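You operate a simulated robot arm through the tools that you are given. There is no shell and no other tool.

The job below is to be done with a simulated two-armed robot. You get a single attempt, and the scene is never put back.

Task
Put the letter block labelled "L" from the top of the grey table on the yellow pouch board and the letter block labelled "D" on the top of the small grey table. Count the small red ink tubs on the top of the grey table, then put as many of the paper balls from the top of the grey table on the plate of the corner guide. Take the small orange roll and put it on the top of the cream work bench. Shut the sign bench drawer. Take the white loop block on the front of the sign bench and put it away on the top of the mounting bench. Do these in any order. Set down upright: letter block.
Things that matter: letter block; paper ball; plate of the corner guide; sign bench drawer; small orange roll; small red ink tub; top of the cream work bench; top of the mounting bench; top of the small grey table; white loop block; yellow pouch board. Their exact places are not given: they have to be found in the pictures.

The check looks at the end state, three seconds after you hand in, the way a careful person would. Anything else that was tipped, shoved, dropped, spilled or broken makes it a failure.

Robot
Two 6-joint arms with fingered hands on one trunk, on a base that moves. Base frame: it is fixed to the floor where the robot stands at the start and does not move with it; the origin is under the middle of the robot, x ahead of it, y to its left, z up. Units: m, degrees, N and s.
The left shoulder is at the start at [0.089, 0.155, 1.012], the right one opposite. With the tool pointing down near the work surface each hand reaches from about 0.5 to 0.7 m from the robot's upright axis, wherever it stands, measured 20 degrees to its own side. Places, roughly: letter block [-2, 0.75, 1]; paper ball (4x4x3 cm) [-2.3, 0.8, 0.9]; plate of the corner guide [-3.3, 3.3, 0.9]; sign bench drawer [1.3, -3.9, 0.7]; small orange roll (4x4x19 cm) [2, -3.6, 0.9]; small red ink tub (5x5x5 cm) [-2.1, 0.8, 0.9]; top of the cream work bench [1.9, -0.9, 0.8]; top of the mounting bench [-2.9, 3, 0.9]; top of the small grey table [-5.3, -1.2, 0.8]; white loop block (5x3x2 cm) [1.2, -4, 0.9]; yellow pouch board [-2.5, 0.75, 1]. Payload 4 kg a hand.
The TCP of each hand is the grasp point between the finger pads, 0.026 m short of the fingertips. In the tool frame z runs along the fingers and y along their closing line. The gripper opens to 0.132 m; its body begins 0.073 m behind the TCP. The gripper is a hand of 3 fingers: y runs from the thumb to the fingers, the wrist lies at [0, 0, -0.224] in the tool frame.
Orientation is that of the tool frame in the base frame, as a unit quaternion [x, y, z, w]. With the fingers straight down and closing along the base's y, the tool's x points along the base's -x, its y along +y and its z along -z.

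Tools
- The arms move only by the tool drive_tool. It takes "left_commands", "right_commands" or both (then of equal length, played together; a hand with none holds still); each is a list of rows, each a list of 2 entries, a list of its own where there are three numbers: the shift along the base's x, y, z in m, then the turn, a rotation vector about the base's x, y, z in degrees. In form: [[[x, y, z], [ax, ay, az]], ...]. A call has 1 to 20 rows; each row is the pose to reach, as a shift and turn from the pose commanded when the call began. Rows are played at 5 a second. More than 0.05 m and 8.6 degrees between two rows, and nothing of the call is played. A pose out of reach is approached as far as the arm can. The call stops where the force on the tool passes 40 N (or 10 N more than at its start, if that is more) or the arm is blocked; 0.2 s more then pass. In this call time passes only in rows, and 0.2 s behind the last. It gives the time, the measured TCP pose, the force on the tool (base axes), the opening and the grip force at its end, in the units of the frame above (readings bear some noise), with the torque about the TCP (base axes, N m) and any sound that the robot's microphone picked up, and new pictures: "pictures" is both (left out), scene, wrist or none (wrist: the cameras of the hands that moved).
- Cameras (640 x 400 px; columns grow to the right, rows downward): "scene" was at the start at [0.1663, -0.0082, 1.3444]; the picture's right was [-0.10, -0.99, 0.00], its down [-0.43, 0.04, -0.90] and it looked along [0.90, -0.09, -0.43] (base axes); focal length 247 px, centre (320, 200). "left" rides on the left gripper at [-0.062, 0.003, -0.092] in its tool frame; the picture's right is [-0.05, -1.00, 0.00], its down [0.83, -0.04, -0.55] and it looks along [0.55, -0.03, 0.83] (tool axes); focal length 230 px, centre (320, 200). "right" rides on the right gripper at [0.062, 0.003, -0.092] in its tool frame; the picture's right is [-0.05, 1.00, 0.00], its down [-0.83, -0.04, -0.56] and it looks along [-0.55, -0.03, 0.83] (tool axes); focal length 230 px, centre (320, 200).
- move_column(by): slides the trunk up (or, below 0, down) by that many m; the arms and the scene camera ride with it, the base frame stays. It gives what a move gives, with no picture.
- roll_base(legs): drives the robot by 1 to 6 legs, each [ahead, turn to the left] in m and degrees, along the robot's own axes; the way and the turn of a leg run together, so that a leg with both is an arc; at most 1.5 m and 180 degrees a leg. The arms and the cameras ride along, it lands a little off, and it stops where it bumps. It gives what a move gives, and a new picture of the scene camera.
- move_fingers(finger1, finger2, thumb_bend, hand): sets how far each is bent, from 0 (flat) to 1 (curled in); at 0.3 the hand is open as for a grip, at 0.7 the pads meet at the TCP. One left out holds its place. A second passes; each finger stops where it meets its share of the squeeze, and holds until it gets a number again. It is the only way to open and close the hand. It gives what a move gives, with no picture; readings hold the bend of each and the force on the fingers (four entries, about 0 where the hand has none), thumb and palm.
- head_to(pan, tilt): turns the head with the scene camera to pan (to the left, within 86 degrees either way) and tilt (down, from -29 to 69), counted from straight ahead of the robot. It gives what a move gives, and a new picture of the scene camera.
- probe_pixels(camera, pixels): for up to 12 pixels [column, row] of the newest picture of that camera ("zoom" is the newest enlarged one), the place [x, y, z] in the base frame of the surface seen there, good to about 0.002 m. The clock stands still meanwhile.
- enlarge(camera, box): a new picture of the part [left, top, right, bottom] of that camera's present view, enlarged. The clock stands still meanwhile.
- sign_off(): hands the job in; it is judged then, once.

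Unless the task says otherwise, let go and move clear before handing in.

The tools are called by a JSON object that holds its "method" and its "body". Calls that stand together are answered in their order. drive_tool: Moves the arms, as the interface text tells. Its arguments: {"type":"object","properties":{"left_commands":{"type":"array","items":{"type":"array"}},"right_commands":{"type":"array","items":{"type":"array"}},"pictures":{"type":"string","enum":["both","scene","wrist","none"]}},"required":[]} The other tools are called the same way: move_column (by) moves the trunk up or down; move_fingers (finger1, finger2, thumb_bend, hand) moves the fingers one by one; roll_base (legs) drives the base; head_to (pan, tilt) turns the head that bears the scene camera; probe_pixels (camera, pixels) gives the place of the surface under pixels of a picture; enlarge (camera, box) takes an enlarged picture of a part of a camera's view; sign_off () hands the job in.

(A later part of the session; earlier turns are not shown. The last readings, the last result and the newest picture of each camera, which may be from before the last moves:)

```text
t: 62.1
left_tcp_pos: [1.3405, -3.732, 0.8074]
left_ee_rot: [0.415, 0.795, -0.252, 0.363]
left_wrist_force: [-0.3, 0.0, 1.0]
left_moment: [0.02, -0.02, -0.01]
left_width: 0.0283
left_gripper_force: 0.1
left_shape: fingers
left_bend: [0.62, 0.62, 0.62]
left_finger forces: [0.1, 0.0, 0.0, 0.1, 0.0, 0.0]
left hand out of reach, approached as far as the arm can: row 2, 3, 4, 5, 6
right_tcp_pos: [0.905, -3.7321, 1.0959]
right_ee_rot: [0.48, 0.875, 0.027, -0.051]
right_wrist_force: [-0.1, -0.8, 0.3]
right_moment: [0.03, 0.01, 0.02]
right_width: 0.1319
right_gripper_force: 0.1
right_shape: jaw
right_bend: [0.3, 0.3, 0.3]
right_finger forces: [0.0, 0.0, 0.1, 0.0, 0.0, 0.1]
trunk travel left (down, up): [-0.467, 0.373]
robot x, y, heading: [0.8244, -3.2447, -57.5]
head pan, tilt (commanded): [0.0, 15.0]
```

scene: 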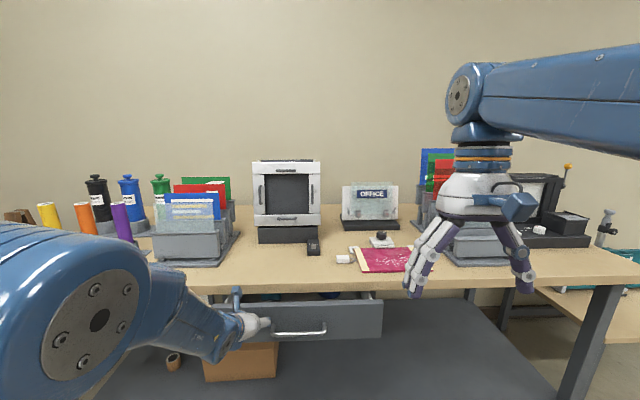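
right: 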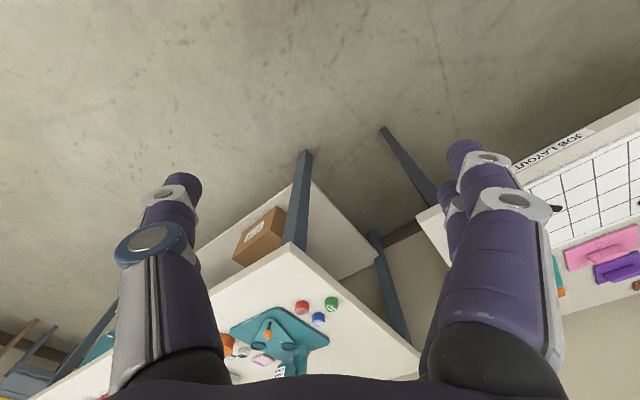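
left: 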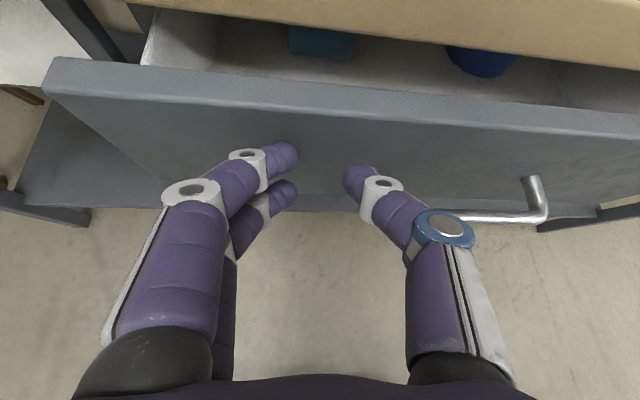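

The drawer is sliding in (left picture shows fingers flat on its face, low force). I'll keep pushing.

{"method": "drive_tool", "body": {"left_commands": [[[0.011, -0.0167, -0.003], [0, 0, 0]], [[0.0219, -0.0334, -0.006], [0, 0, 0]], [[0.0329, -0.0502, -0.01], [0, 0, 0]], [[0.0438, -0.0669, -0.012], [0, 0, 0]], [[0.0548, -0.0836, -0.014], [0, 0, 0]], [[0.0658, -0.1003, -0.016], [0, 0, 0]]]}}

```text
t: 63.2
left_tcp_pos: [1.3832, -3.7914, 0.8037]
left_ee_rot: [0.412, 0.797, -0.248, 0.366]
left_wrist_force: [-0.4, -0.2, 0.0]
left_moment: [0.02, -0.05, 0.05]
left_width: 0.0284
left_gripper_force: 0.0
left_shape: fingers
left_bend: [0.62, 0.62, 0.62]
left_finger forces: [0.1, 0.0, 0.1, 0.1, 0.1, 0.0]
right_tcp_pos: [0.899, -3.7255, 1.0784]
right_ee_rot: [0.48, 0.873, 0.04, -0.073]
right_wrist_force: [-0.6, 0.3, -0.5]
right_moment: [0.0, -0.02, 0.01]
right_width: 0.1323
right_gripper_force: 0.2
right_shape: jaw
right_bend: [0.3, 0.3, 0.3]
right_finger forces: [0.0, 0.0, 0.0, 0.0, 0.0, 0.0]
trunk travel left (down, up): [-0.467, 0.373]
robot x, y, heading: [0.8255, -3.2452, -57.4]
head pan, tilt (commanded): [0.0, 15.0]
stopped in row 5 (left hand): the force on the tool passed its limit at 45 N (the readings are from after the stop); the commanded pose is now the measured one
```

scene: 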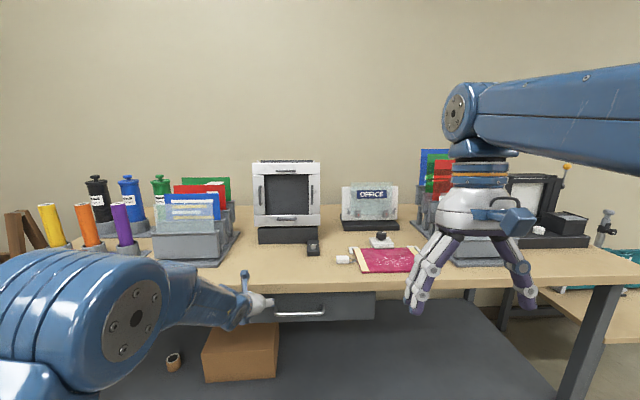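
left: 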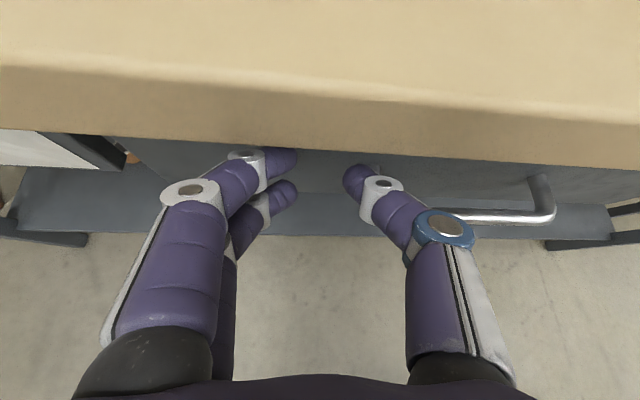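

The push stopped at 45 N: either the drawer reached its stop or the hand touched the bench top edge. I'll probe the drawer front vs bench edge.

{"method": "enlarge", "body": {"camera": "scene", "box": [220, 240, 420, 340]}}

{"method": "probe_pixels", "body": {"camera": "scene", "pixels": [[350, 298], [350, 310], [325, 299], [350, 285], [350, 291], [420, 283], [300, 290]]}}

```text
3.20 times, centred on (320, 290) of scene
```

zoom: 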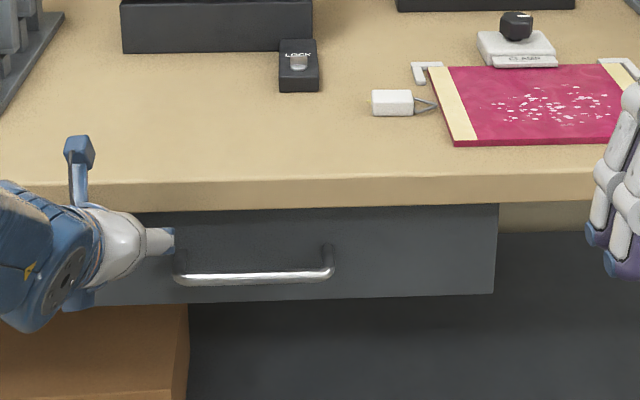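

```text
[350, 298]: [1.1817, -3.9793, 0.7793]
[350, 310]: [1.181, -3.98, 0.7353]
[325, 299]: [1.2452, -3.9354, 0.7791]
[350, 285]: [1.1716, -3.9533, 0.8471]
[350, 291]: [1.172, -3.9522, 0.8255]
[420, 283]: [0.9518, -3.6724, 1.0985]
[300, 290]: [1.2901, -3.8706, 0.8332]
```

The drawer front is now 0.028 m behind the bench-top edge, flush with the sign placard. To be sure it is fully shut I'll lower the hand 0.035 m (clear of the top's edge) and press again.

{"method": "drive_tool", "body": {"left_commands": [[[-0.011, 0.016, -0.005], [0, 0, 0]], [[-0.011, 0.016, -0.025], [0, 0, 0]], [[-0.011, 0.016, -0.04], [0, 0, 0]], [[0, 0, -0.04], [0, 0, 0]], [[0.0057, -0.0082, -0.04], [0, 0, 0]], [[0.0114, -0.0165, -0.04], [0, 0, 0]], [[0.017, -0.0247, -0.04], [0, 0, 0]], [[0.0227, -0.033, -0.04], [0, 0, 0]], [[0.0284, -0.041, -0.04], [0, 0, 0]]]}}

{"method": "probe_pixels", "body": {"camera": "scene", "pixels": [[350, 298], [350, 310], [325, 299], [350, 285]]}}

```text
t: 64.6
left_tcp_pos: [1.387, -3.7909, 0.7681]
left_ee_rot: [0.424, 0.792, -0.241, 0.368]
left_wrist_force: [0.0, -1.0, -0.8]
left_moment: [-0.01, -0.04, 0.03]
left_width: 0.0285
left_gripper_force: 0.1
left_shape: fingers
left_bend: [0.62, 0.62, 0.62]
left_finger forces: [0.0, 0.1, 0.1, 0.0, 0.0, 0.0]
left hand out of reach, approached as far as the arm can: row 3
right_tcp_pos: [0.8968, -3.7187, 1.061]
right_ee_rot: [0.478, 0.871, 0.054, -0.097]
right_wrist_force: [-0.1, -0.3, -0.7]
right_moment: [0.04, 0.01, -0.01]
right_width: 0.1322
right_gripper_force: 0.1
right_shape: jaw
right_bend: [0.3, 0.3, 0.3]
right_finger forces: [0.1, 0.0, 0.1, 0.1, 0.1, 0.0]
trunk travel left (down, up): [-0.467, 0.373]
robot x, y, heading: [0.8294, -3.2433, -57.2]
head pan, tilt (commanded): [0.0, 15.0]
stopped in row 7 (left hand): the force on the tool passed its limit at 43 N (the readings are from after the stop); the commanded pose is now the measured one
```

scene: 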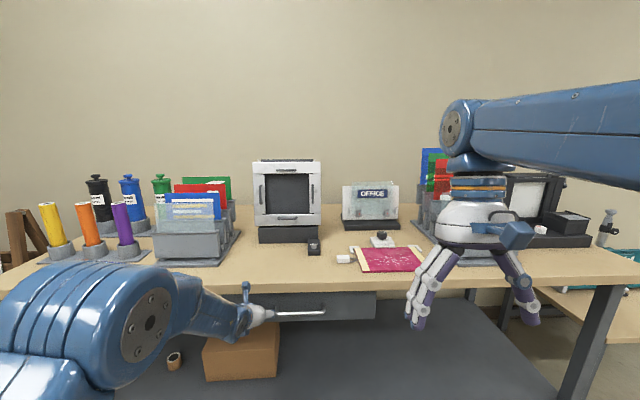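
left: 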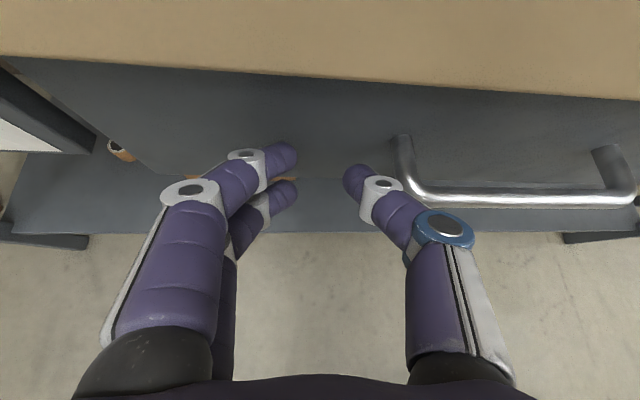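

```text
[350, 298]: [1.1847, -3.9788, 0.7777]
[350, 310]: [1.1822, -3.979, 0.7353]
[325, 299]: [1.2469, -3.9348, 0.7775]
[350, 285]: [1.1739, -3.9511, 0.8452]
```

Blocked again with the drawer face unmoved at (1.184,-3.979), so the drawer is shut. Next I withdraw the left hand back and up to vertical, and straighten the right hand, which has tilted ~12°.

{"method": "drive_tool", "body": {"left_commands": [[[-0.0217, 0.0336, 0], [0, 0, 0]], [[-0.0433, 0.0672, 0], [0, 0, 0]], [[-0.0521, 0.0809, 0.041], [5.36, 3.45, 0]], [[-0.0609, 0.0946, 0.082], [10.72, 6.9, 0]], [[-0.0697, 0.1082, 0.123], [16.08, 10.35, 0]], [[-0.0785, 0.1219, 0.164], [21.44, 13.8, 0]], [[-0.0873, 0.1355, 0.205], [26.8, 17.25, 0]], [[-0.0962, 0.1492, 0.246], [32.16, 20.7, 0]], [[-0.105, 0.1629, 0.287], [37.5, 24.2, 0]], [[-0.1138, 0.1765, 0.328], [42.9, 27.6, 0]]], "right_commands": [[[0, 0, 0.01], [-1.07, -0.69, 0]], [[0, 0, 0.02], [-2.14, -1.38, 0]], [[0, 0, 0.03], [-3.21, -2.07, 0]], [[0, 0, 0.04], [-4.28, -2.76, 0]], [[0, 0, 0.05], [-5.35, -3.45, 0]], [[0, 0, 0.06], [-6.42, -4.14, 0]], [[0, 0, 0.07], [-7.49, -4.83, 0]], [[0, 0, 0.08], [-8.56, -5.52, 0]], [[0, 0, 0.09], [-9.63, -6.21, 0]], [[0, 0, 0.1], [-10.7, -6.9, 0]]], "pictures": "scene"}}

```text
t: 66.8
left_tcp_pos: [1.2731, -3.6149, 1.0979]
left_ee_rot: [0.447, 0.894, -0.029, -0.006]
left_wrist_force: [0.0, -0.6, 0.1]
left_moment: [-0.01, 0.01, 0.01]
left_width: 0.0285
left_gripper_force: 0.0
left_shape: fingers
left_bend: [0.62, 0.62, 0.62]
left_finger forces: [0.0, 0.0, 0.0, 0.1, 0.0, 0.0]
left hand out of reach, approached as far as the arm can: row 1, 2, 4
right_tcp_pos: [0.904, -3.7296, 1.1859]
right_ee_rot: [0.481, 0.877, -0.01, 0.018]
right_wrist_force: [-0.4, 0.1, -0.2]
right_moment: [0.02, 0.0, 0.02]
right_width: 0.1317
right_gripper_force: 0.1
right_shape: jaw
right_bend: [0.3, 0.3, 0.3]
right_finger forces: [0.0, 0.1, 0.0, 0.0, 0.0, 0.2]
right hand out of reach, approached as far as the arm can: row 1, 2, 3, 4, 5, 6, 7, 8, 9, 10
trunk travel left (down, up): [-0.467, 0.373]
robot x, y, heading: [0.8244, -3.2442, -57.1]
head pan, tilt (commanded): [0.0, 15.0]
```

scene: 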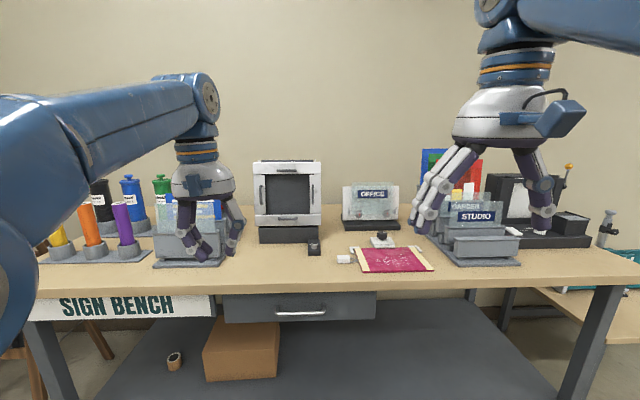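

The drawer is shut and hands are clear. I'll raise the trunk back, turn left 10° and come forward so the loop block is in the right hand's zone.

{"method": "move_column", "body": {"by": 0.08}}

{"method": "roll_base", "body": {"legs": [[0, 10], [0.23, 0]]}}

```text
t: 68.0
left_tcp_pos: [1.2739, -3.613, 1.1773]
left_ee_rot: [0.447, 0.894, -0.03, -0.006]
left_wrist_force: [0.5, 0.9, 0.4]
left_moment: [-0.01, -0.02, 0.0]
left_width: 0.0286
left_gripper_force: 0.2
left_shape: fingers
left_bend: [0.62, 0.62, 0.62]
left_finger forces: [0.0, 0.0, 0.1, 0.0, 0.1, 0.1]
right_tcp_pos: [0.9056, -3.7315, 1.2629]
right_ee_rot: [0.481, 0.876, -0.009, 0.016]
right_wrist_force: [0.1, -0.1, 0.6]
right_moment: [-0.03, 0.02, -0.03]
right_width: 0.1318
right_gripper_force: 0.0
right_shape: jaw
right_bend: [0.3, 0.3, 0.3]
right_finger forces: [0.0, 0.1, 0.0, 0.1, 0.1, 0.0]
trunk travel left (down, up): [-0.547, 0.293]
robot x, y, heading: [0.8257, -3.2407, -57.3]
head pan, tilt (commanded): [0.0, 15.0]
```

```text
t: 70.4
left_tcp_pos: [1.4869, -3.7009, 1.1757]
left_ee_rot: [0.369, 0.929, -0.029, -0.004]
left_wrist_force: [-0.1, -0.5, -0.1]
left_moment: [0.0, 0.01, 0.03]
left_width: 0.0285
left_gripper_force: 0.1
left_shape: fingers
left_bend: [0.62, 0.62, 0.62]
left_finger forces: [0.1, 0.0, 0.0, 0.1, 0.0, 0.0]
right_tcp_pos: [1.1437, -3.8785, 1.2652]
right_ee_rot: [0.404, 0.915, -0.007, 0.017]
right_wrist_force: [-0.4, -0.2, 0.5]
right_moment: [-0.02, 0.0, 0.02]
right_width: 0.1318
right_gripper_force: 0.0
right_shape: jaw
right_bend: [0.3, 0.3, 0.3]
right_finger forces: [0.0, 0.0, 0.0, 0.0, 0.0, 0.0]
trunk travel left (down, up): [-0.547, 0.293]
robot x, y, heading: [0.9778, -3.412, -47.2]
head pan, tilt (commanded): [0.0, 15.0]
```

scene: 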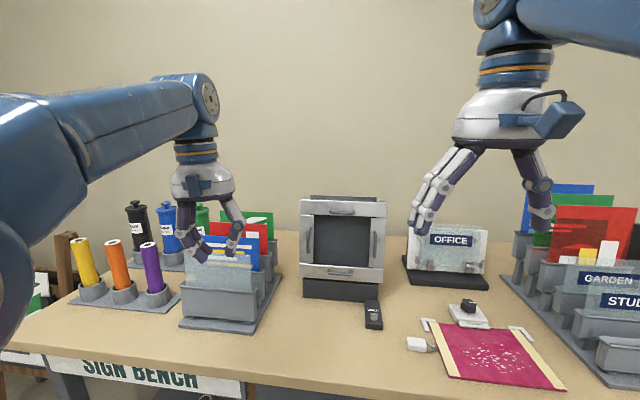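

The loop block is now at pixel (416,343). I'll enlarge to get its exact geometry.

{"method": "enlarge", "body": {"camera": "scene", "box": [390, 310, 470, 360]}}

```text
8.00 times, centred on (430, 335) of scene
```

zoom: 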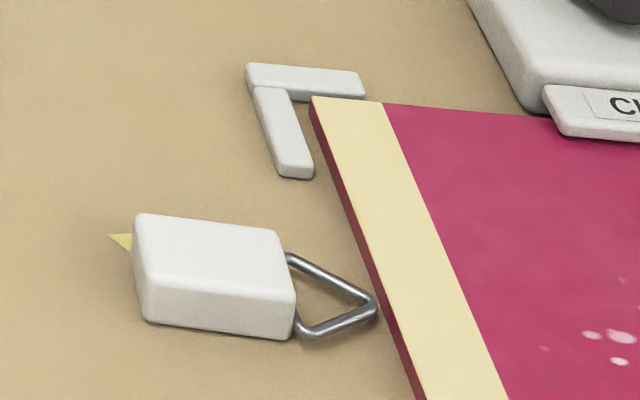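

{"method": "probe_pixels", "body": {"camera": "zoom", "pixels": [[140, 222], [272, 236], [286, 285], [148, 268], [210, 255], [220, 310], [370, 300], [340, 240], [290, 170], [400, 360], [100, 330], [120, 242]]}}

```text
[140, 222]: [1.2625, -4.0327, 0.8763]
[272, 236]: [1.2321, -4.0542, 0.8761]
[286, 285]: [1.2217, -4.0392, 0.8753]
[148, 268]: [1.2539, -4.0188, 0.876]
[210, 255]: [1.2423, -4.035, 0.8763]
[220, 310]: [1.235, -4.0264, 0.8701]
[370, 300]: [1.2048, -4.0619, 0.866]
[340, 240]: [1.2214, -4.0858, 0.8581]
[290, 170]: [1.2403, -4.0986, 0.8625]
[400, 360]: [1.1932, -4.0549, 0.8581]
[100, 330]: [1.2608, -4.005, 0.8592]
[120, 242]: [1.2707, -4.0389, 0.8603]
```

The block body is centred at (1.243,-4.036), top z=0.876, long axis azimuth ≈214°. I'll yaw the right hand about +81° (thumb toward the back) while moving above it, with fingers partly closed to 0.08 m.

{"method": "drive_tool", "body": {"right_commands": [[[0.0102, -0.0156, -0.0215], [0, 0, 8.14]], [[0.0204, -0.0311, -0.043], [0, 0, 16.28]], [[0.0306, -0.0467, -0.0645], [0, 0, 24.42]], [[0.0408, -0.0622, -0.086], [0, 0, 32.56]], [[0.051, -0.0778, -0.1075], [0, 0, 40.7]], [[0.0612, -0.0933, -0.129], [0, 0, 48.84]], [[0.0714, -0.1089, -0.1505], [0, 0, 56.98]], [[0.0816, -0.1244, -0.172], [0, 0, 65.12]], [[0.0918, -0.14, -0.1935], [0, 0, 73.26]], [[0.102, -0.1555, -0.215], [0, 0, 81.4]]], "pictures": "both"}}

{"method": "move_fingers", "body": {"hand": "right", "finger1": 0.45, "finger2": 0.45, "thumb_bend": 0.45}}

```text
t: 72.6
left_tcp_pos: [1.4743, -3.6874, 1.1867]
left_ee_rot: [0.368, 0.929, -0.034, 0.004]
left_wrist_force: [-0.1, 1.3, -1.1]
left_moment: [0.02, 0.02, -0.04]
left_width: 0.0286
left_gripper_force: 0.0
left_shape: fingers
left_bend: [0.62, 0.62, 0.62]
left_finger forces: [0.0, 0.1, 0.0, 0.0, 0.0, 0.0]
right_tcp_pos: [1.2298, -4.0206, 1.0566]
right_ee_rot: [-0.292, 0.956, 0.009, 0.027]
right_wrist_force: [0.8, 0.3, 0.1]
right_moment: [0.02, 0.0, 0.0]
right_width: 0.132
right_gripper_force: 0.1
right_shape: jaw
right_bend: [0.3, 0.3, 0.3]
right_finger forces: [0.0, 0.0, 0.1, 0.0, 0.0, 0.0]
right hand out of reach, approached as far as the arm can: row 1
trunk travel left (down, up): [-0.547, 0.293]
robot x, y, heading: [0.9824, -3.413, -47.4]
head pan, tilt (commanded): [0.0, 15.0]
```

scene: 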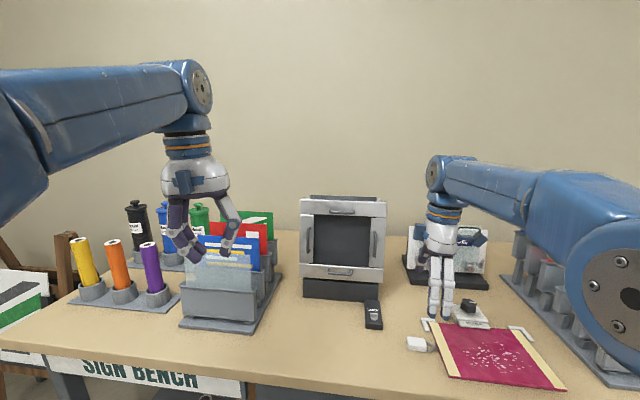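
right: 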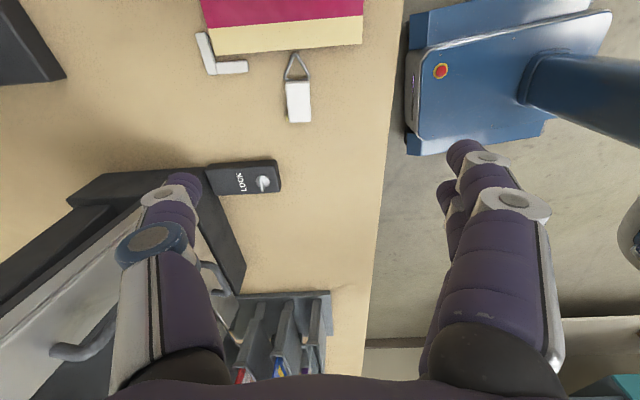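

```text
t: 73.6
left_tcp_pos: [1.4725, -3.6862, 1.1875]
left_ee_rot: [0.369, 0.929, -0.034, 0.003]
left_wrist_force: [0.5, -0.6, 0.6]
left_moment: [-0.04, 0.0, 0.02]
left_width: 0.0287
left_gripper_force: 0.0
left_shape: fingers
left_bend: [0.62, 0.62, 0.62]
left_finger forces: [0.0, 0.0, 0.0, 0.0, 0.0, 0.0]
right_tcp_pos: [1.2297, -4.0184, 1.0576]
right_ee_rot: [-0.29, 0.956, 0.009, 0.028]
right_wrist_force: [0.1, -0.4, -0.4]
right_moment: [-0.01, -0.02, -0.01]
right_width: 0.0854
right_gripper_force: 0.1
right_shape: fingers
right_bend: [0.45, 0.45, 0.45]
right_finger forces: [0.0, 0.1, 0.0, 0.0, 0.0, 0.0]
trunk travel left (down, up): [-0.547, 0.293]
robot x, y, heading: [0.9864, -3.4116, -47.6]
head pan, tilt (commanded): [0.0, 15.0]
```

The hand is above the block with correct yaw (x-axis azimuth 213.8°), tilted 3.4°. I'll correct tilt, align and descend to TCP z≈0.91, then check.

{"method": "drive_tool", "body": {"right_commands": [[[0.004, -0.004, -0.037], [-0.5, 0.7, 0]], [[0.008, -0.008, -0.074], [-1.0, 1.4, 0]], [[0.012, -0.012, -0.111], [-1.4, 2.1, 0]], [[0.016, -0.0156, -0.1476], [-1.9, 2.77, 0]]], "pictures": "both"}}

{"method": "enlarge", "body": {"camera": "scene", "box": [380, 260, 500, 370]}}

```text
t: 74.6
left_tcp_pos: [1.4726, -3.6874, 1.1869]
left_ee_rot: [0.369, 0.929, -0.034, 0.003]
left_wrist_force: [-1.1, -0.5, -0.2]
left_moment: [0.04, 0.0, 0.02]
left_width: 0.0286
left_gripper_force: 0.0
left_shape: fingers
left_bend: [0.62, 0.62, 0.62]
left_finger forces: [0.0, 0.0, 0.0, 0.0, 0.0, 0.0]
right_tcp_pos: [1.2446, -4.0335, 0.9078]
right_ee_rot: [-0.29, 0.957, 0.0, -0.002]
right_wrist_force: [0.1, 0.4, -0.4]
right_moment: [0.01, -0.01, 0.0]
right_width: 0.0852
right_gripper_force: 0.0
right_shape: fingers
right_bend: [0.45, 0.45, 0.45]
right_finger forces: [0.1, 0.0, 0.1, 0.0, 0.0, 0.1]
trunk travel left (down, up): [-0.547, 0.293]
robot x, y, heading: [0.9786, -3.4114, -47.4]
head pan, tilt (commanded): [0.0, 15.0]
```

scene: 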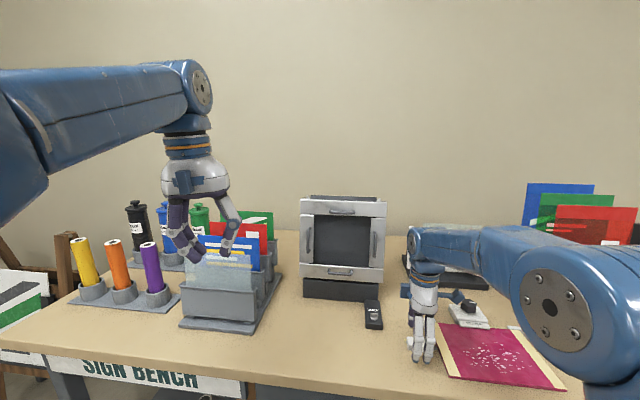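
right: 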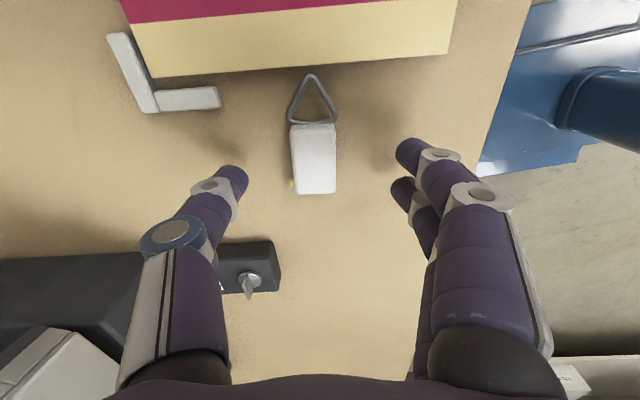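

```text
3.64 times, centred on (440, 315) of scene
```

zoom: 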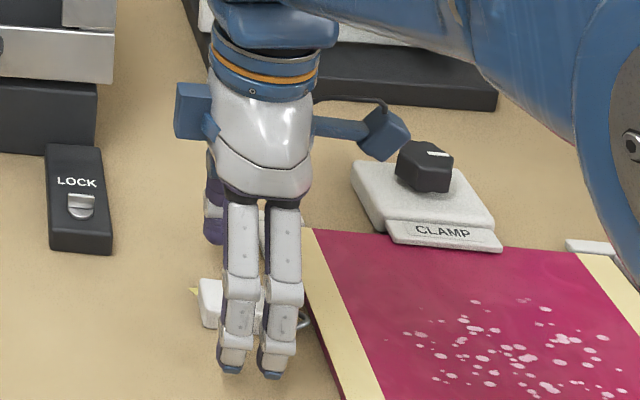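

The wrist picture shows the block (313,158) centred between thumb and fingers. I'll descend 0.02 m and close.

{"method": "drive_tool", "body": {"right_commands": [[[0, 0, -0.01], [0, 0, 0]], [[0, 0, -0.0195], [0, 0, 0]]], "pictures": "wrist"}}

{"method": "move_fingers", "body": {"hand": "right", "finger1": 0.72, "finger2": 0.72, "thumb_bend": 0.72}}

```text
t: 75.2
left_tcp_pos: [1.4712, -3.6847, 1.1884]
left_ee_rot: [0.369, 0.929, -0.033, 0.005]
left_wrist_force: [-0.1, 0.3, -0.3]
left_moment: [-0.03, -0.04, -0.02]
left_width: 0.0286
left_gripper_force: 0.0
left_shape: fingers
left_bend: [0.62, 0.62, 0.62]
left_finger forces: [0.0, 0.0, 0.1, 0.1, 0.1, 0.2]
right_tcp_pos: [1.2459, -4.0341, 0.8921]
right_ee_rot: [-0.291, 0.957, -0.002, 0.0]
right_wrist_force: [-0.2, -2.9, 7.9]
right_moment: [0.27, 0.21, 0.06]
right_width: 0.0844
right_gripper_force: 3.7
right_shape: fingers
right_bend: [0.45, 0.45, 0.45]
right_finger forces: [3.6, 4.1, 0.0, 0.0, 0.1, 0.0]
trunk travel left (down, up): [-0.547, 0.293]
robot x, y, heading: [0.9795, -3.4135, -47.5]
head pan, tilt (commanded): [0.0, 15.0]
```

right: 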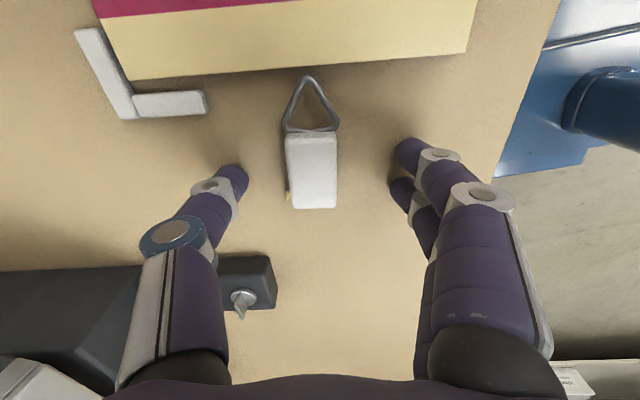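

```text
t: 76.2
left_tcp_pos: [1.4725, -3.6861, 1.1871]
left_ee_rot: [0.368, 0.929, -0.034, 0.004]
left_wrist_force: [0.0, 0.3, 0.5]
left_moment: [-0.03, 0.01, 0.0]
left_width: 0.0285
left_gripper_force: 0.1
left_shape: fingers
left_bend: [0.62, 0.62, 0.62]
left_finger forces: [0.0, 0.0, 0.0, 0.0, 0.0, 0.0]
right_tcp_pos: [1.2453, -4.0334, 0.8904]
right_ee_rot: [-0.291, 0.957, 0.0, -0.001]
right_wrist_force: [-1.0, 0.9, -0.1]
right_moment: [-0.04, -0.01, -0.02]
right_width: 0.0244
right_gripper_force: 13.9
right_shape: fingers
right_bend: [0.67, 0.67, 0.67]
right_finger forces: [7.1, 7.0, 0.0, 0.0, 15.0, 0.1]
trunk travel left (down, up): [-0.547, 0.293]
robot x, y, heading: [0.9832, -3.4159, -47.3]
head pan, tilt (commanded): [0.0, 15.0]
```

The grip holds at 0.0244 m with ~14 N on fingers and thumb. I'll lift straight up and check.

{"method": "drive_tool", "body": {"right_commands": [[[0, 0, 0.015], [0, 0, 0]], [[0, 0, 0.04], [0, 0, 0]], [[0, 0, 0.08], [0, 0, 0]], [[0, 0, 0.12], [0, 0, 0]], [[0, 0, 0.16], [0, 0, 0]], [[0, 0, 0.2], [0, 0, 0]]], "pictures": "both"}}

```text
t: 77.6
left_tcp_pos: [1.4732, -3.6867, 1.186]
left_ee_rot: [0.368, 0.929, -0.034, 0.004]
left_wrist_force: [0.7, -0.2, 0.1]
left_moment: [-0.01, 0.02, -0.03]
left_width: 0.0283
left_gripper_force: 0.2
left_shape: fingers
left_bend: [0.62, 0.62, 0.62]
left_finger forces: [0.0, 0.1, 0.0, 0.0, 0.0, 0.0]
right_tcp_pos: [1.2515, -4.0371, 1.0942]
right_ee_rot: [-0.29, 0.957, 0.002, -0.002]
right_wrist_force: [-0.1, -0.4, -0.4]
right_moment: [0.01, -0.01, 0.03]
right_width: 0.0243
right_gripper_force: 12.9
right_shape: fingers
right_bend: [0.67, 0.67, 0.67]
right_finger forces: [6.6, 6.6, 0.0, 0.0, 13.3, 0.0]
trunk travel left (down, up): [-0.547, 0.293]
robot x, y, heading: [0.979, -3.4104, -47.7]
head pan, tilt (commanded): [0.0, 15.0]
```

scene: 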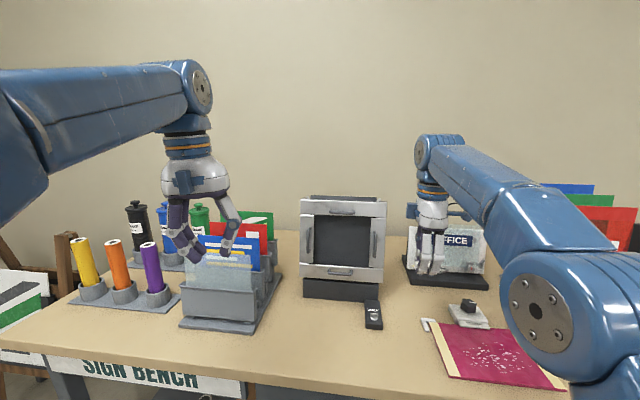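
right: 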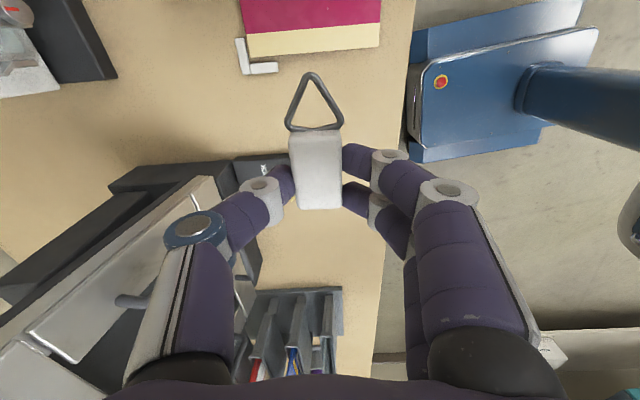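

The loop block is held. Now I'll probe the orange roll, its cup and neighbours to plan the left-hand pick.

{"method": "enlarge", "body": {"camera": "scene", "box": [50, 190, 210, 310]}}

{"method": "probe_pixels", "body": {"camera": "scene", "pixels": [[113, 245], [118, 265], [80, 242], [85, 265], [148, 246], [153, 268], [124, 295], [122, 300], [136, 205], [167, 208], [92, 285], [155, 300]]}}

```text
3.33 times, centred on (130, 250) of scene
```

zoom: 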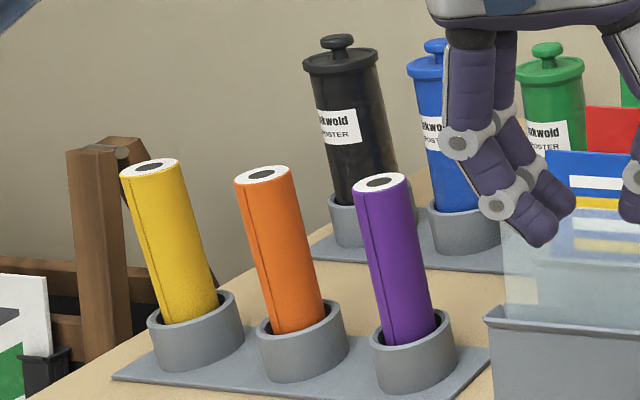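

```text
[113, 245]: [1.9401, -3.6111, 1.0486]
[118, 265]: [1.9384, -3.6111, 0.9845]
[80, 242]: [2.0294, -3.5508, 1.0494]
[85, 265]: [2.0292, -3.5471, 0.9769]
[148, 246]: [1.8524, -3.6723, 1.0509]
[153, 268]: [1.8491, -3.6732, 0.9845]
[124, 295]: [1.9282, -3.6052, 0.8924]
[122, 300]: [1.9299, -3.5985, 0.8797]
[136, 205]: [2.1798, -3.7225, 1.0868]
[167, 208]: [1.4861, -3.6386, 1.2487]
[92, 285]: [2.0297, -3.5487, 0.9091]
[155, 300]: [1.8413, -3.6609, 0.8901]
```

{"method": "probe_pixels", "body": {"camera": "zoom", "pixels": [[240, 180], [263, 166], [288, 172], [263, 183], [150, 161], [148, 175], [380, 174], [381, 188], [300, 320], [340, 320], [262, 335], [300, 355]]}}

```text
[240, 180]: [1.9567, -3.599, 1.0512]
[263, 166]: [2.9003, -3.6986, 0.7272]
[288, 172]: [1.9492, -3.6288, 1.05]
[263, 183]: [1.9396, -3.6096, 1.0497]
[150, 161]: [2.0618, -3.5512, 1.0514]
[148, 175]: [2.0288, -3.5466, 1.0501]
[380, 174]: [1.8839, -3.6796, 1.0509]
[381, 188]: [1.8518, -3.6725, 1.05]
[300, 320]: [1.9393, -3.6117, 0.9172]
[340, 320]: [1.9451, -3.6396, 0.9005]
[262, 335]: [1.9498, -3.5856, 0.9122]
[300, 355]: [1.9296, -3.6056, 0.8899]
```

The orange roll is centred at about (1.956,-3.613), top z=1.051, neighbours 0.11 m away. I'll raise the trunk 0.12 m, then back off and shift left to stand in front of the rolls.

{"method": "move_column", "body": {"by": 0.12}}

{"method": "roll_base", "body": {"legs": [[-0.35, 0], [0, 60], [0.57, 0], [0, -68]]}}

```text
t: 78.4
left_tcp_pos: [1.4542, -3.666, 1.2508]
left_ee_rot: [0.369, 0.929, -0.039, 0.015]
left_wrist_force: [-0.4, 0.9, 0.5]
left_moment: [-0.08, -0.05, 0.0]
left_width: 0.0285
left_gripper_force: 0.1
left_shape: fingers
left_bend: [0.62, 0.62, 0.62]
left_finger forces: [0.0, 0.0, 0.0, 0.0, 0.1, 0.0]
right_tcp_pos: [1.2374, -4.0207, 1.1631]
right_ee_rot: [-0.29, 0.957, -0.009, 0.003]
right_wrist_force: [-1.3, -0.5, 0.6]
right_moment: [-0.08, -0.03, 0.0]
right_width: 0.0241
right_gripper_force: 12.8
right_shape: fingers
right_bend: [0.68, 0.68, 0.67]
right_finger forces: [6.4, 6.5, 0.1, 0.0, 12.9, 0.1]
trunk travel left (down, up): [-0.596, 0.244]
robot x, y, heading: [0.9808, -3.4137, -47.5]
head pan, tilt (commanded): [0.0, 15.0]
stopped: the arm was blocked; the commanded pose is now the measured one
```

```text
t: 79.1
left_tcp_pos: [1.4352, -3.6454, 1.2373]
left_ee_rot: [0.368, 0.929, -0.028, -0.006]
left_wrist_force: [-0.4, 0.9, -0.2]
left_moment: [0.0, -0.03, 0.02]
left_width: 0.0287
left_gripper_force: 0.0
left_shape: fingers
left_bend: [0.62, 0.62, 0.62]
left_finger forces: [0.0, 0.0, 0.1, 0.0, 0.0, 0.1]
right_tcp_pos: [1.2122, -3.9952, 1.1827]
right_ee_rot: [-0.291, 0.956, -0.022, 0.01]
right_wrist_force: [-0.1, -0.1, -0.6]
right_moment: [-0.01, 0.0, 0.0]
right_width: 0.0242
right_gripper_force: 12.8
right_shape: fingers
right_bend: [0.68, 0.68, 0.66]
right_finger forces: [6.3, 6.6, 0.0, 0.1, 12.8, 0.0]
trunk travel left (down, up): [-0.596, 0.244]
robot x, y, heading: [0.9776, -3.4068, -47.6]
head pan, tilt (commanded): [0.0, 15.0]
stopped in leg 1: the robot was blocked; the commanded pose is now the measured one
```

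scene: 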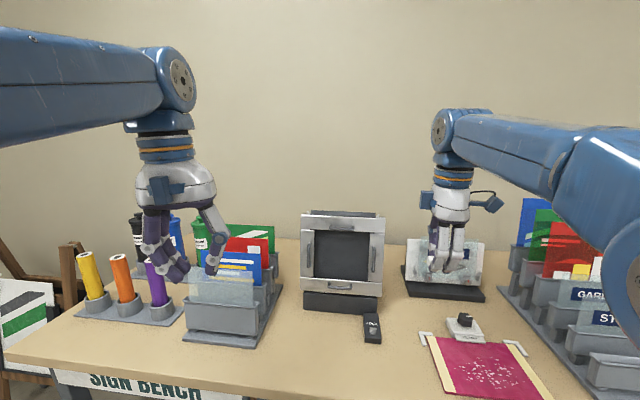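

The trunk raise stopped because the arms were near full stretch (wrists ~0.61 m from the shoulders). I'll pull both hands into a comfortable, less stretched pose before moving on.

{"method": "drive_tool", "body": {"right_commands": [[[-0.0202, 0.0222, -0.006], [0, 0, 0]], [[-0.0405, 0.0443, -0.012], [0, 0, 0]], [[-0.0607, 0.0665, -0.018], [0, 0, 0]], [[-0.081, 0.0886, -0.024], [0, 0, 0]], [[-0.1012, 0.1108, -0.03], [0, 0, 0]]], "left_commands": [[[-0.0068, 0.0074, -0.016], [0, 0, 0]], [[-0.0136, 0.0148, -0.032], [0, 0, 0]], [[-0.0204, 0.0222, -0.048], [0, 0, 0]], [[-0.0272, 0.0296, -0.064], [0, 0, 0]], [[-0.034, 0.037, -0.08], [0, 0, 0]]], "pictures": "scene"}}

```text
t: 80.3
left_tcp_pos: [1.4456, -3.6577, 1.1906]
left_ee_rot: [0.368, 0.929, -0.037, 0.013]
left_wrist_force: [-0.6, 0.3, 0.6]
left_moment: [0.0, -0.02, -0.03]
left_width: 0.0287
left_gripper_force: 0.1
left_shape: fingers
left_bend: [0.62, 0.62, 0.62]
left_finger forces: [0.1, 0.1, 0.0, 0.1, 0.1, 0.1]
left hand out of reach, approached as far as the arm can: row 1, 2, 3, 4, 5
right_tcp_pos: [1.1461, -3.9232, 1.1404]
right_ee_rot: [-0.291, 0.957, -0.007, 0.003]
right_wrist_force: [-0.1, 0.1, -0.1]
right_moment: [-0.02, 0.03, 0.02]
right_width: 0.0241
right_gripper_force: 13.2
right_shape: fingers
right_bend: [0.68, 0.68, 0.66]
right_finger forces: [6.2, 6.4, 0.0, 0.0, 12.6, 0.0]
right hand out of reach, approached as far as the arm can: row 4, 5
trunk travel left (down, up): [-0.596, 0.244]
robot x, y, heading: [0.974, -3.4085, -47.5]
head pan, tilt (commanded): [0.0, 15.0]
```

scene: 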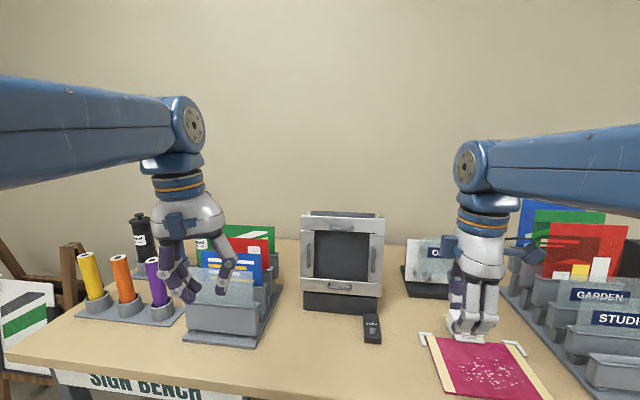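

Both hands are now at their inner reach limit (~0.5 m). I'll bring them to about 0.58 m radius, a comfortable mid-range.

{"method": "drive_tool", "body": {"right_commands": [[[0.0186, -0.0203, -0.005], [0, 0, 0]], [[0.0371, -0.0406, -0.01], [0, 0, 0]], [[0.0557, -0.0609, -0.015], [0, 0, 0]], [[0.0742, -0.0812, -0.02], [0, 0, 0]]], "left_commands": [[[0.0202, -0.0222, -0.01], [0, 0, 0]], [[0.0405, -0.0443, -0.02], [0, 0, 0]], [[0.0607, -0.0665, -0.03], [0, 0, 0]], [[0.0809, -0.0886, -0.04], [0, 0, 0]]], "pictures": "none"}}

```text
t: 81.3
left_tcp_pos: [1.5264, -3.7471, 1.1616]
left_ee_rot: [0.37, 0.928, -0.045, 0.026]
left_wrist_force: [0.6, -0.3, -0.2]
left_moment: [-0.02, 0.01, -0.03]
left_width: 0.0286
left_gripper_force: 0.0
left_shape: fingers
left_bend: [0.62, 0.62, 0.62]
left_finger forces: [0.1, 0.0, 0.1, 0.1, 0.0, 0.0]
right_tcp_pos: [1.2226, -4.0059, 1.1306]
right_ee_rot: [-0.29, 0.957, -0.021, 0.009]
right_wrist_force: [0.5, -0.2, -0.6]
right_moment: [0.05, 0.02, -0.02]
right_width: 0.024
right_gripper_force: 12.4
right_shape: fingers
right_bend: [0.68, 0.68, 0.66]
right_finger forces: [6.1, 6.3, 0.1, 0.0, 12.5, 0.0]
trunk travel left (down, up): [-0.596, 0.244]
robot x, y, heading: [0.9756, -3.4083, -47.5]
head pan, tilt (commanded): [0.0, 15.0]
```

Both hands respond exactly now. I'll back away and reposition in front of the rolls.

{"method": "roll_base", "body": {"legs": [[-0.35, 0], [0, 60], [0.57, 0], [0, -68]]}}

```text
t: 84.2
left_tcp_pos: [1.267, -3.425, 1.1867]
left_ee_rot: [0.349, 0.934, -0.052, 0.045]
left_wrist_force: [-0.6, 1.3, -0.5]
left_moment: [-0.03, -0.02, 0.02]
left_width: 0.0282
left_gripper_force: 0.0
left_shape: fingers
left_bend: [0.62, 0.62, 0.62]
left_finger forces: [0.1, 0.0, 0.1, 0.0, 0.1, 0.1]
right_tcp_pos: [0.9735, -3.697, 1.1555]
right_ee_rot: [-0.31, 0.95, -0.039, 0.019]
right_wrist_force: [-0.1, 0.4, 0.0]
right_moment: [-0.05, 0.0, -0.03]
right_width: 0.024
right_gripper_force: 12.6
right_shape: fingers
right_bend: [0.68, 0.68, 0.66]
right_finger forces: [6.2, 6.6, 0.1, 0.0, 12.8, 0.0]
trunk travel left (down, up): [-0.596, 0.244]
robot x, y, heading: [0.7405, -3.1437, -45.8]
head pan, tilt (commanded): [0.0, 15.0]
stopped in leg 2: the robot was blocked; the commanded pose is now the measured one
```

scene: 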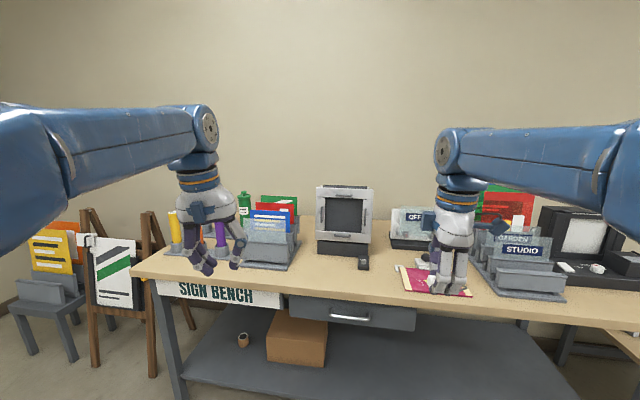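

Blocked only at the start of a big turn leg again; nothing is near, and the hands show a shared pitch drift, so large fast legs seem to trigger it. I'll straighten both hands and then use smaller legs.

{"method": "drive_tool", "body": {"right_commands": [[[0.007, -0.0072, -0.013], [1.2, 1.2, 0]], [[0.014, -0.0143, -0.026], [2.4, 2.3, 0]], [[0.021, -0.0215, -0.04], [3.6, 3.5, 0]], [[0.021, -0.0215, -0.04], [3.6, 3.5, 0]]], "left_commands": [[[0.007, -0.0072, -0.013], [1.7, 1.7, 0]], [[0.014, -0.0143, -0.026], [3.4, 3.4, 0]], [[0.021, -0.0215, -0.04], [5.2, 5.0, 0]], [[0.021, -0.0215, -0.04], [5.2, 5.0, 0]]], "pictures": "none"}}

{"method": "roll_base", "body": {"legs": [[0, 20], [0, 20], [0, 18]]}}

```text
t: 85.2
left_tcp_pos: [1.2893, -3.4506, 1.1459]
left_ee_rot: [0.349, 0.937, -0.024, -0.012]
left_wrist_force: [0.1, 0.2, -0.2]
left_moment: [-0.03, 0.02, -0.02]
left_width: 0.0285
left_gripper_force: 0.1
left_shape: fingers
left_bend: [0.62, 0.62, 0.62]
left_finger forces: [0.0, 0.1, 0.0, 0.0, 0.0, 0.1]
right_tcp_pos: [0.9954, -3.721, 1.1129]
right_ee_rot: [-0.31, 0.951, 0.002, 0.0]
right_wrist_force: [0.1, -0.2, -0.5]
right_moment: [0.01, -0.02, -0.01]
right_width: 0.0241
right_gripper_force: 12.9
right_shape: fingers
right_bend: [0.68, 0.68, 0.66]
right_finger forces: [6.3, 6.5, 0.0, 0.0, 12.8, 0.1]
trunk travel left (down, up): [-0.596, 0.244]
robot x, y, heading: [0.7339, -3.1434, -45.6]
head pan, tilt (commanded): [0.0, 15.0]
```

```text
t: 86.1
left_tcp_pos: [1.2779, -3.3875, 1.1683]
left_ee_rot: [0.32, 0.947, -0.031, 0.006]
left_wrist_force: [-0.5, 0.9, -0.8]
left_moment: [-0.04, 0.02, -0.02]
left_width: 0.0286
left_gripper_force: 0.0
left_shape: fingers
left_bend: [0.62, 0.62, 0.62]
left_finger forces: [0.0, 0.1, 0.1, 0.0, 0.0, 0.1]
right_tcp_pos: [1.0027, -3.677, 1.1353]
right_ee_rot: [-0.339, 0.941, -0.014, 0.008]
right_wrist_force: [0.4, 0.7, -0.6]
right_moment: [-0.04, -0.01, 0.0]
right_width: 0.0239
right_gripper_force: 13.0
right_shape: fingers
right_bend: [0.68, 0.68, 0.66]
right_finger forces: [6.3, 6.5, 0.0, 0.1, 12.8, 0.0]
trunk travel left (down, up): [-0.596, 0.244]
robot x, y, heading: [0.7333, -3.1421, -42.6]
head pan, tilt (commanded): [0.0, 15.0]
stopped in leg 1: the robot was blocked; the commanded pose is now the measured one
```

scene: 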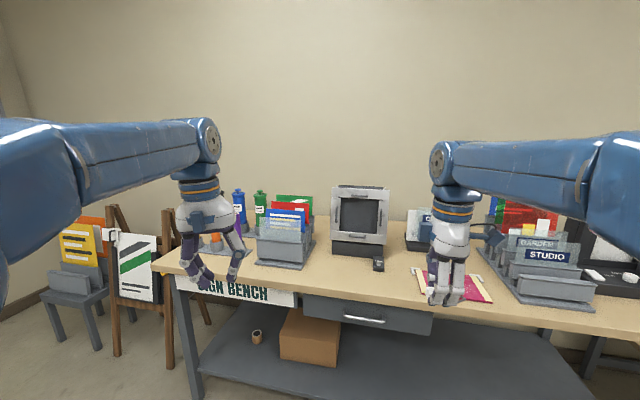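

Blocked again after 3°. I'll look down around the base to see whether anything touches it.

{"method": "head_to", "body": {"pan": 0, "tilt": 69}}

{"method": "enlarge", "body": {"camera": "left", "box": [0, 0, 640, 400]}}

{"method": "head_to", "body": {"pan": 80, "tilt": 50}}

{"method": "head_to", "body": {"pan": -80, "tilt": 50}}

```text
t: 87.4
left_tcp_pos: [1.2766, -3.3895, 1.1678]
left_ee_rot: [0.32, 0.947, -0.03, 0.005]
left_wrist_force: [0.5, -0.9, 0.5]
left_moment: [0.01, -0.05, 0.03]
left_width: 0.0285
left_gripper_force: 0.1
left_shape: fingers
left_bend: [0.62, 0.62, 0.62]
left_finger forces: [0.1, 0.0, 0.0, 0.0, 0.0, 0.0]
right_tcp_pos: [1.002, -3.6783, 1.1355]
right_ee_rot: [-0.339, 0.941, -0.014, 0.008]
right_wrist_force: [0.6, 0.2, 0.0]
right_moment: [0.01, -0.02, 0.0]
right_width: 0.0236
right_gripper_force: 13.3
right_shape: fingers
right_bend: [0.68, 0.68, 0.66]
right_finger forces: [6.2, 6.5, 0.0, 0.0, 12.7, 0.0]
trunk travel left (down, up): [-0.596, 0.244]
robot x, y, heading: [0.7378, -3.1404, -42.6]
head pan, tilt (commanded): [0.0, 68.8]
```

scene: 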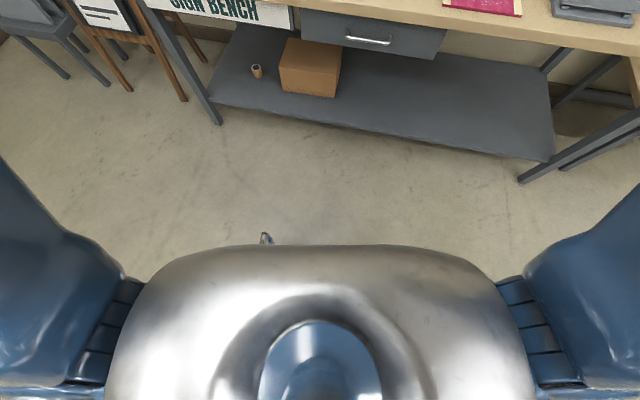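

```text
1.00 times, centred on (320, 200) of left (not enlarged: the box is as wide or as high as the picture)
```

zoom: 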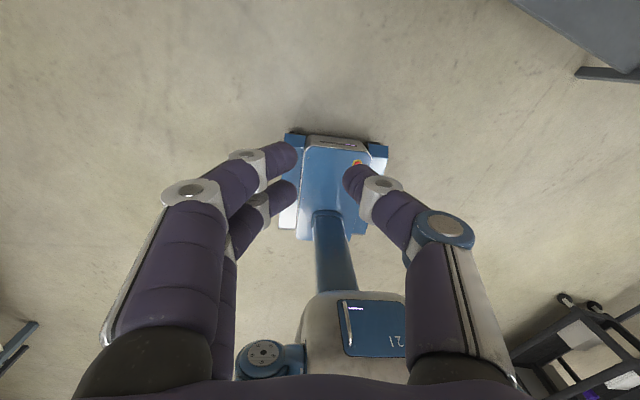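

```text
t: 88.9
left_tcp_pos: [1.2781, -3.3895, 1.1686]
left_ee_rot: [0.32, 0.947, -0.03, 0.006]
left_wrist_force: [0.0, 1.0, -0.7]
left_moment: [-0.03, -0.02, -0.01]
left_width: 0.0288
left_gripper_force: 0.0
left_shape: fingers
left_bend: [0.62, 0.62, 0.62]
left_finger forces: [0.0, 0.0, 0.0, 0.0, 0.1, 0.0]
right_tcp_pos: [1.0035, -3.6788, 1.1352]
right_ee_rot: [-0.339, 0.941, -0.013, 0.007]
right_wrist_force: [0.4, 0.4, 0.1]
right_moment: [0.0, 0.02, 0.0]
right_width: 0.0238
right_gripper_force: 12.5
right_shape: fingers
right_bend: [0.68, 0.68, 0.66]
right_finger forces: [6.3, 6.5, 0.0, 0.0, 12.7, 0.0]
trunk travel left (down, up): [-0.596, 0.244]
robot x, y, heading: [0.7382, -3.1398, -42.4]
head pan, tilt (commanded): [80.0, 50.0]
```

scene: 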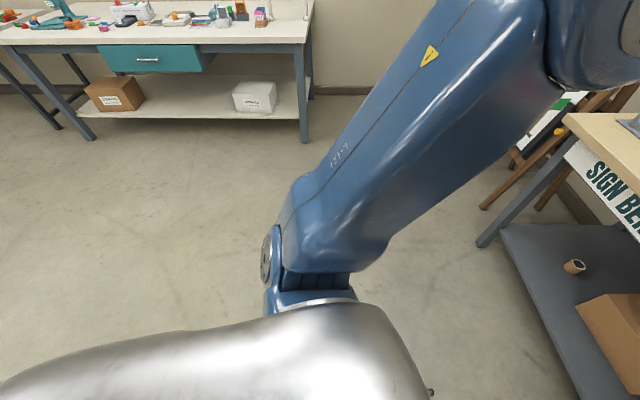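

```text
t: 91.3
left_tcp_pos: [1.2773, -3.3903, 1.1673]
left_ee_rot: [0.32, 0.947, -0.03, 0.005]
left_wrist_force: [-0.1, 0.4, -0.3]
left_moment: [-0.02, 0.01, -0.02]
left_width: 0.0287
left_gripper_force: 0.0
left_shape: fingers
left_bend: [0.62, 0.62, 0.62]
left_finger forces: [0.0, 0.1, 0.1, 0.0, 0.0, 0.1]
right_tcp_pos: [1.0017, -3.6786, 1.1337]
right_ee_rot: [-0.338, 0.941, -0.014, 0.008]
right_wrist_force: [-0.6, -0.5, -0.6]
right_moment: [-0.01, -0.01, 0.01]
right_width: 0.0238
right_gripper_force: 13.0
right_shape: fingers
right_bend: [0.68, 0.68, 0.66]
right_finger forces: [6.3, 6.5, 0.0, 0.0, 12.9, 0.0]
trunk travel left (down, up): [-0.596, 0.244]
robot x, y, heading: [0.7332, -3.1435, -42.6]
head pan, tilt (commanded): [-80.0, 50.0]
```

scene: 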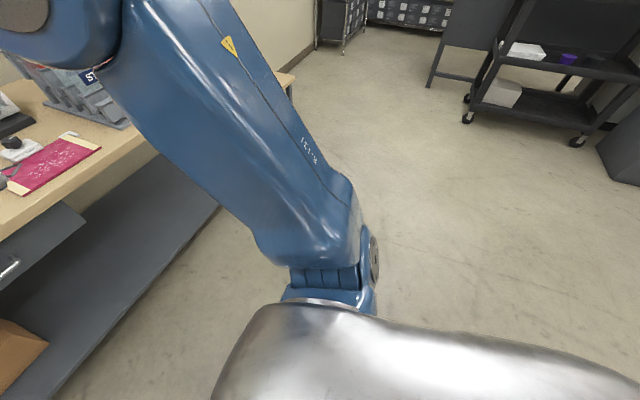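

The floor is clear around the base, so the "block" is an arm-motion artefact. I'll retry with a single small turn.

{"method": "roll_base", "body": {"legs": [[0, 20]]}}

```text
t: 92.9
left_tcp_pos: [1.3291, -3.1876, 1.1662]
left_ee_rot: [0.15, 0.988, -0.029, 0.011]
left_wrist_force: [0.3, 0.6, 0.4]
left_moment: [-0.03, 0.04, 0.0]
left_width: 0.0285
left_gripper_force: 0.0
left_shape: fingers
left_bend: [0.62, 0.62, 0.62]
left_finger forces: [0.0, 0.1, 0.1, 0.0, 0.1, 0.0]
right_tcp_pos: [1.1703, -3.554, 1.1337]
right_ee_rot: [-0.496, 0.868, -0.013, 0.01]
right_wrist_force: [0.3, 0.4, -0.3]
right_moment: [0.01, 0.03, -0.01]
right_width: 0.0241
right_gripper_force: 12.5
right_shape: fingers
right_bend: [0.68, 0.68, 0.66]
right_finger forces: [6.2, 6.3, 0.0, 0.0, 12.5, 0.0]
trunk travel left (down, up): [-0.596, 0.244]
robot x, y, heading: [0.7345, -3.1455, -22.4]
head pan, tilt (commanded): [-80.0, 50.0]
```

scene: 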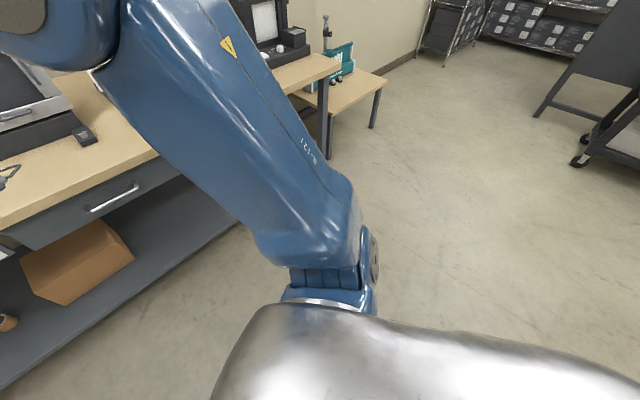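

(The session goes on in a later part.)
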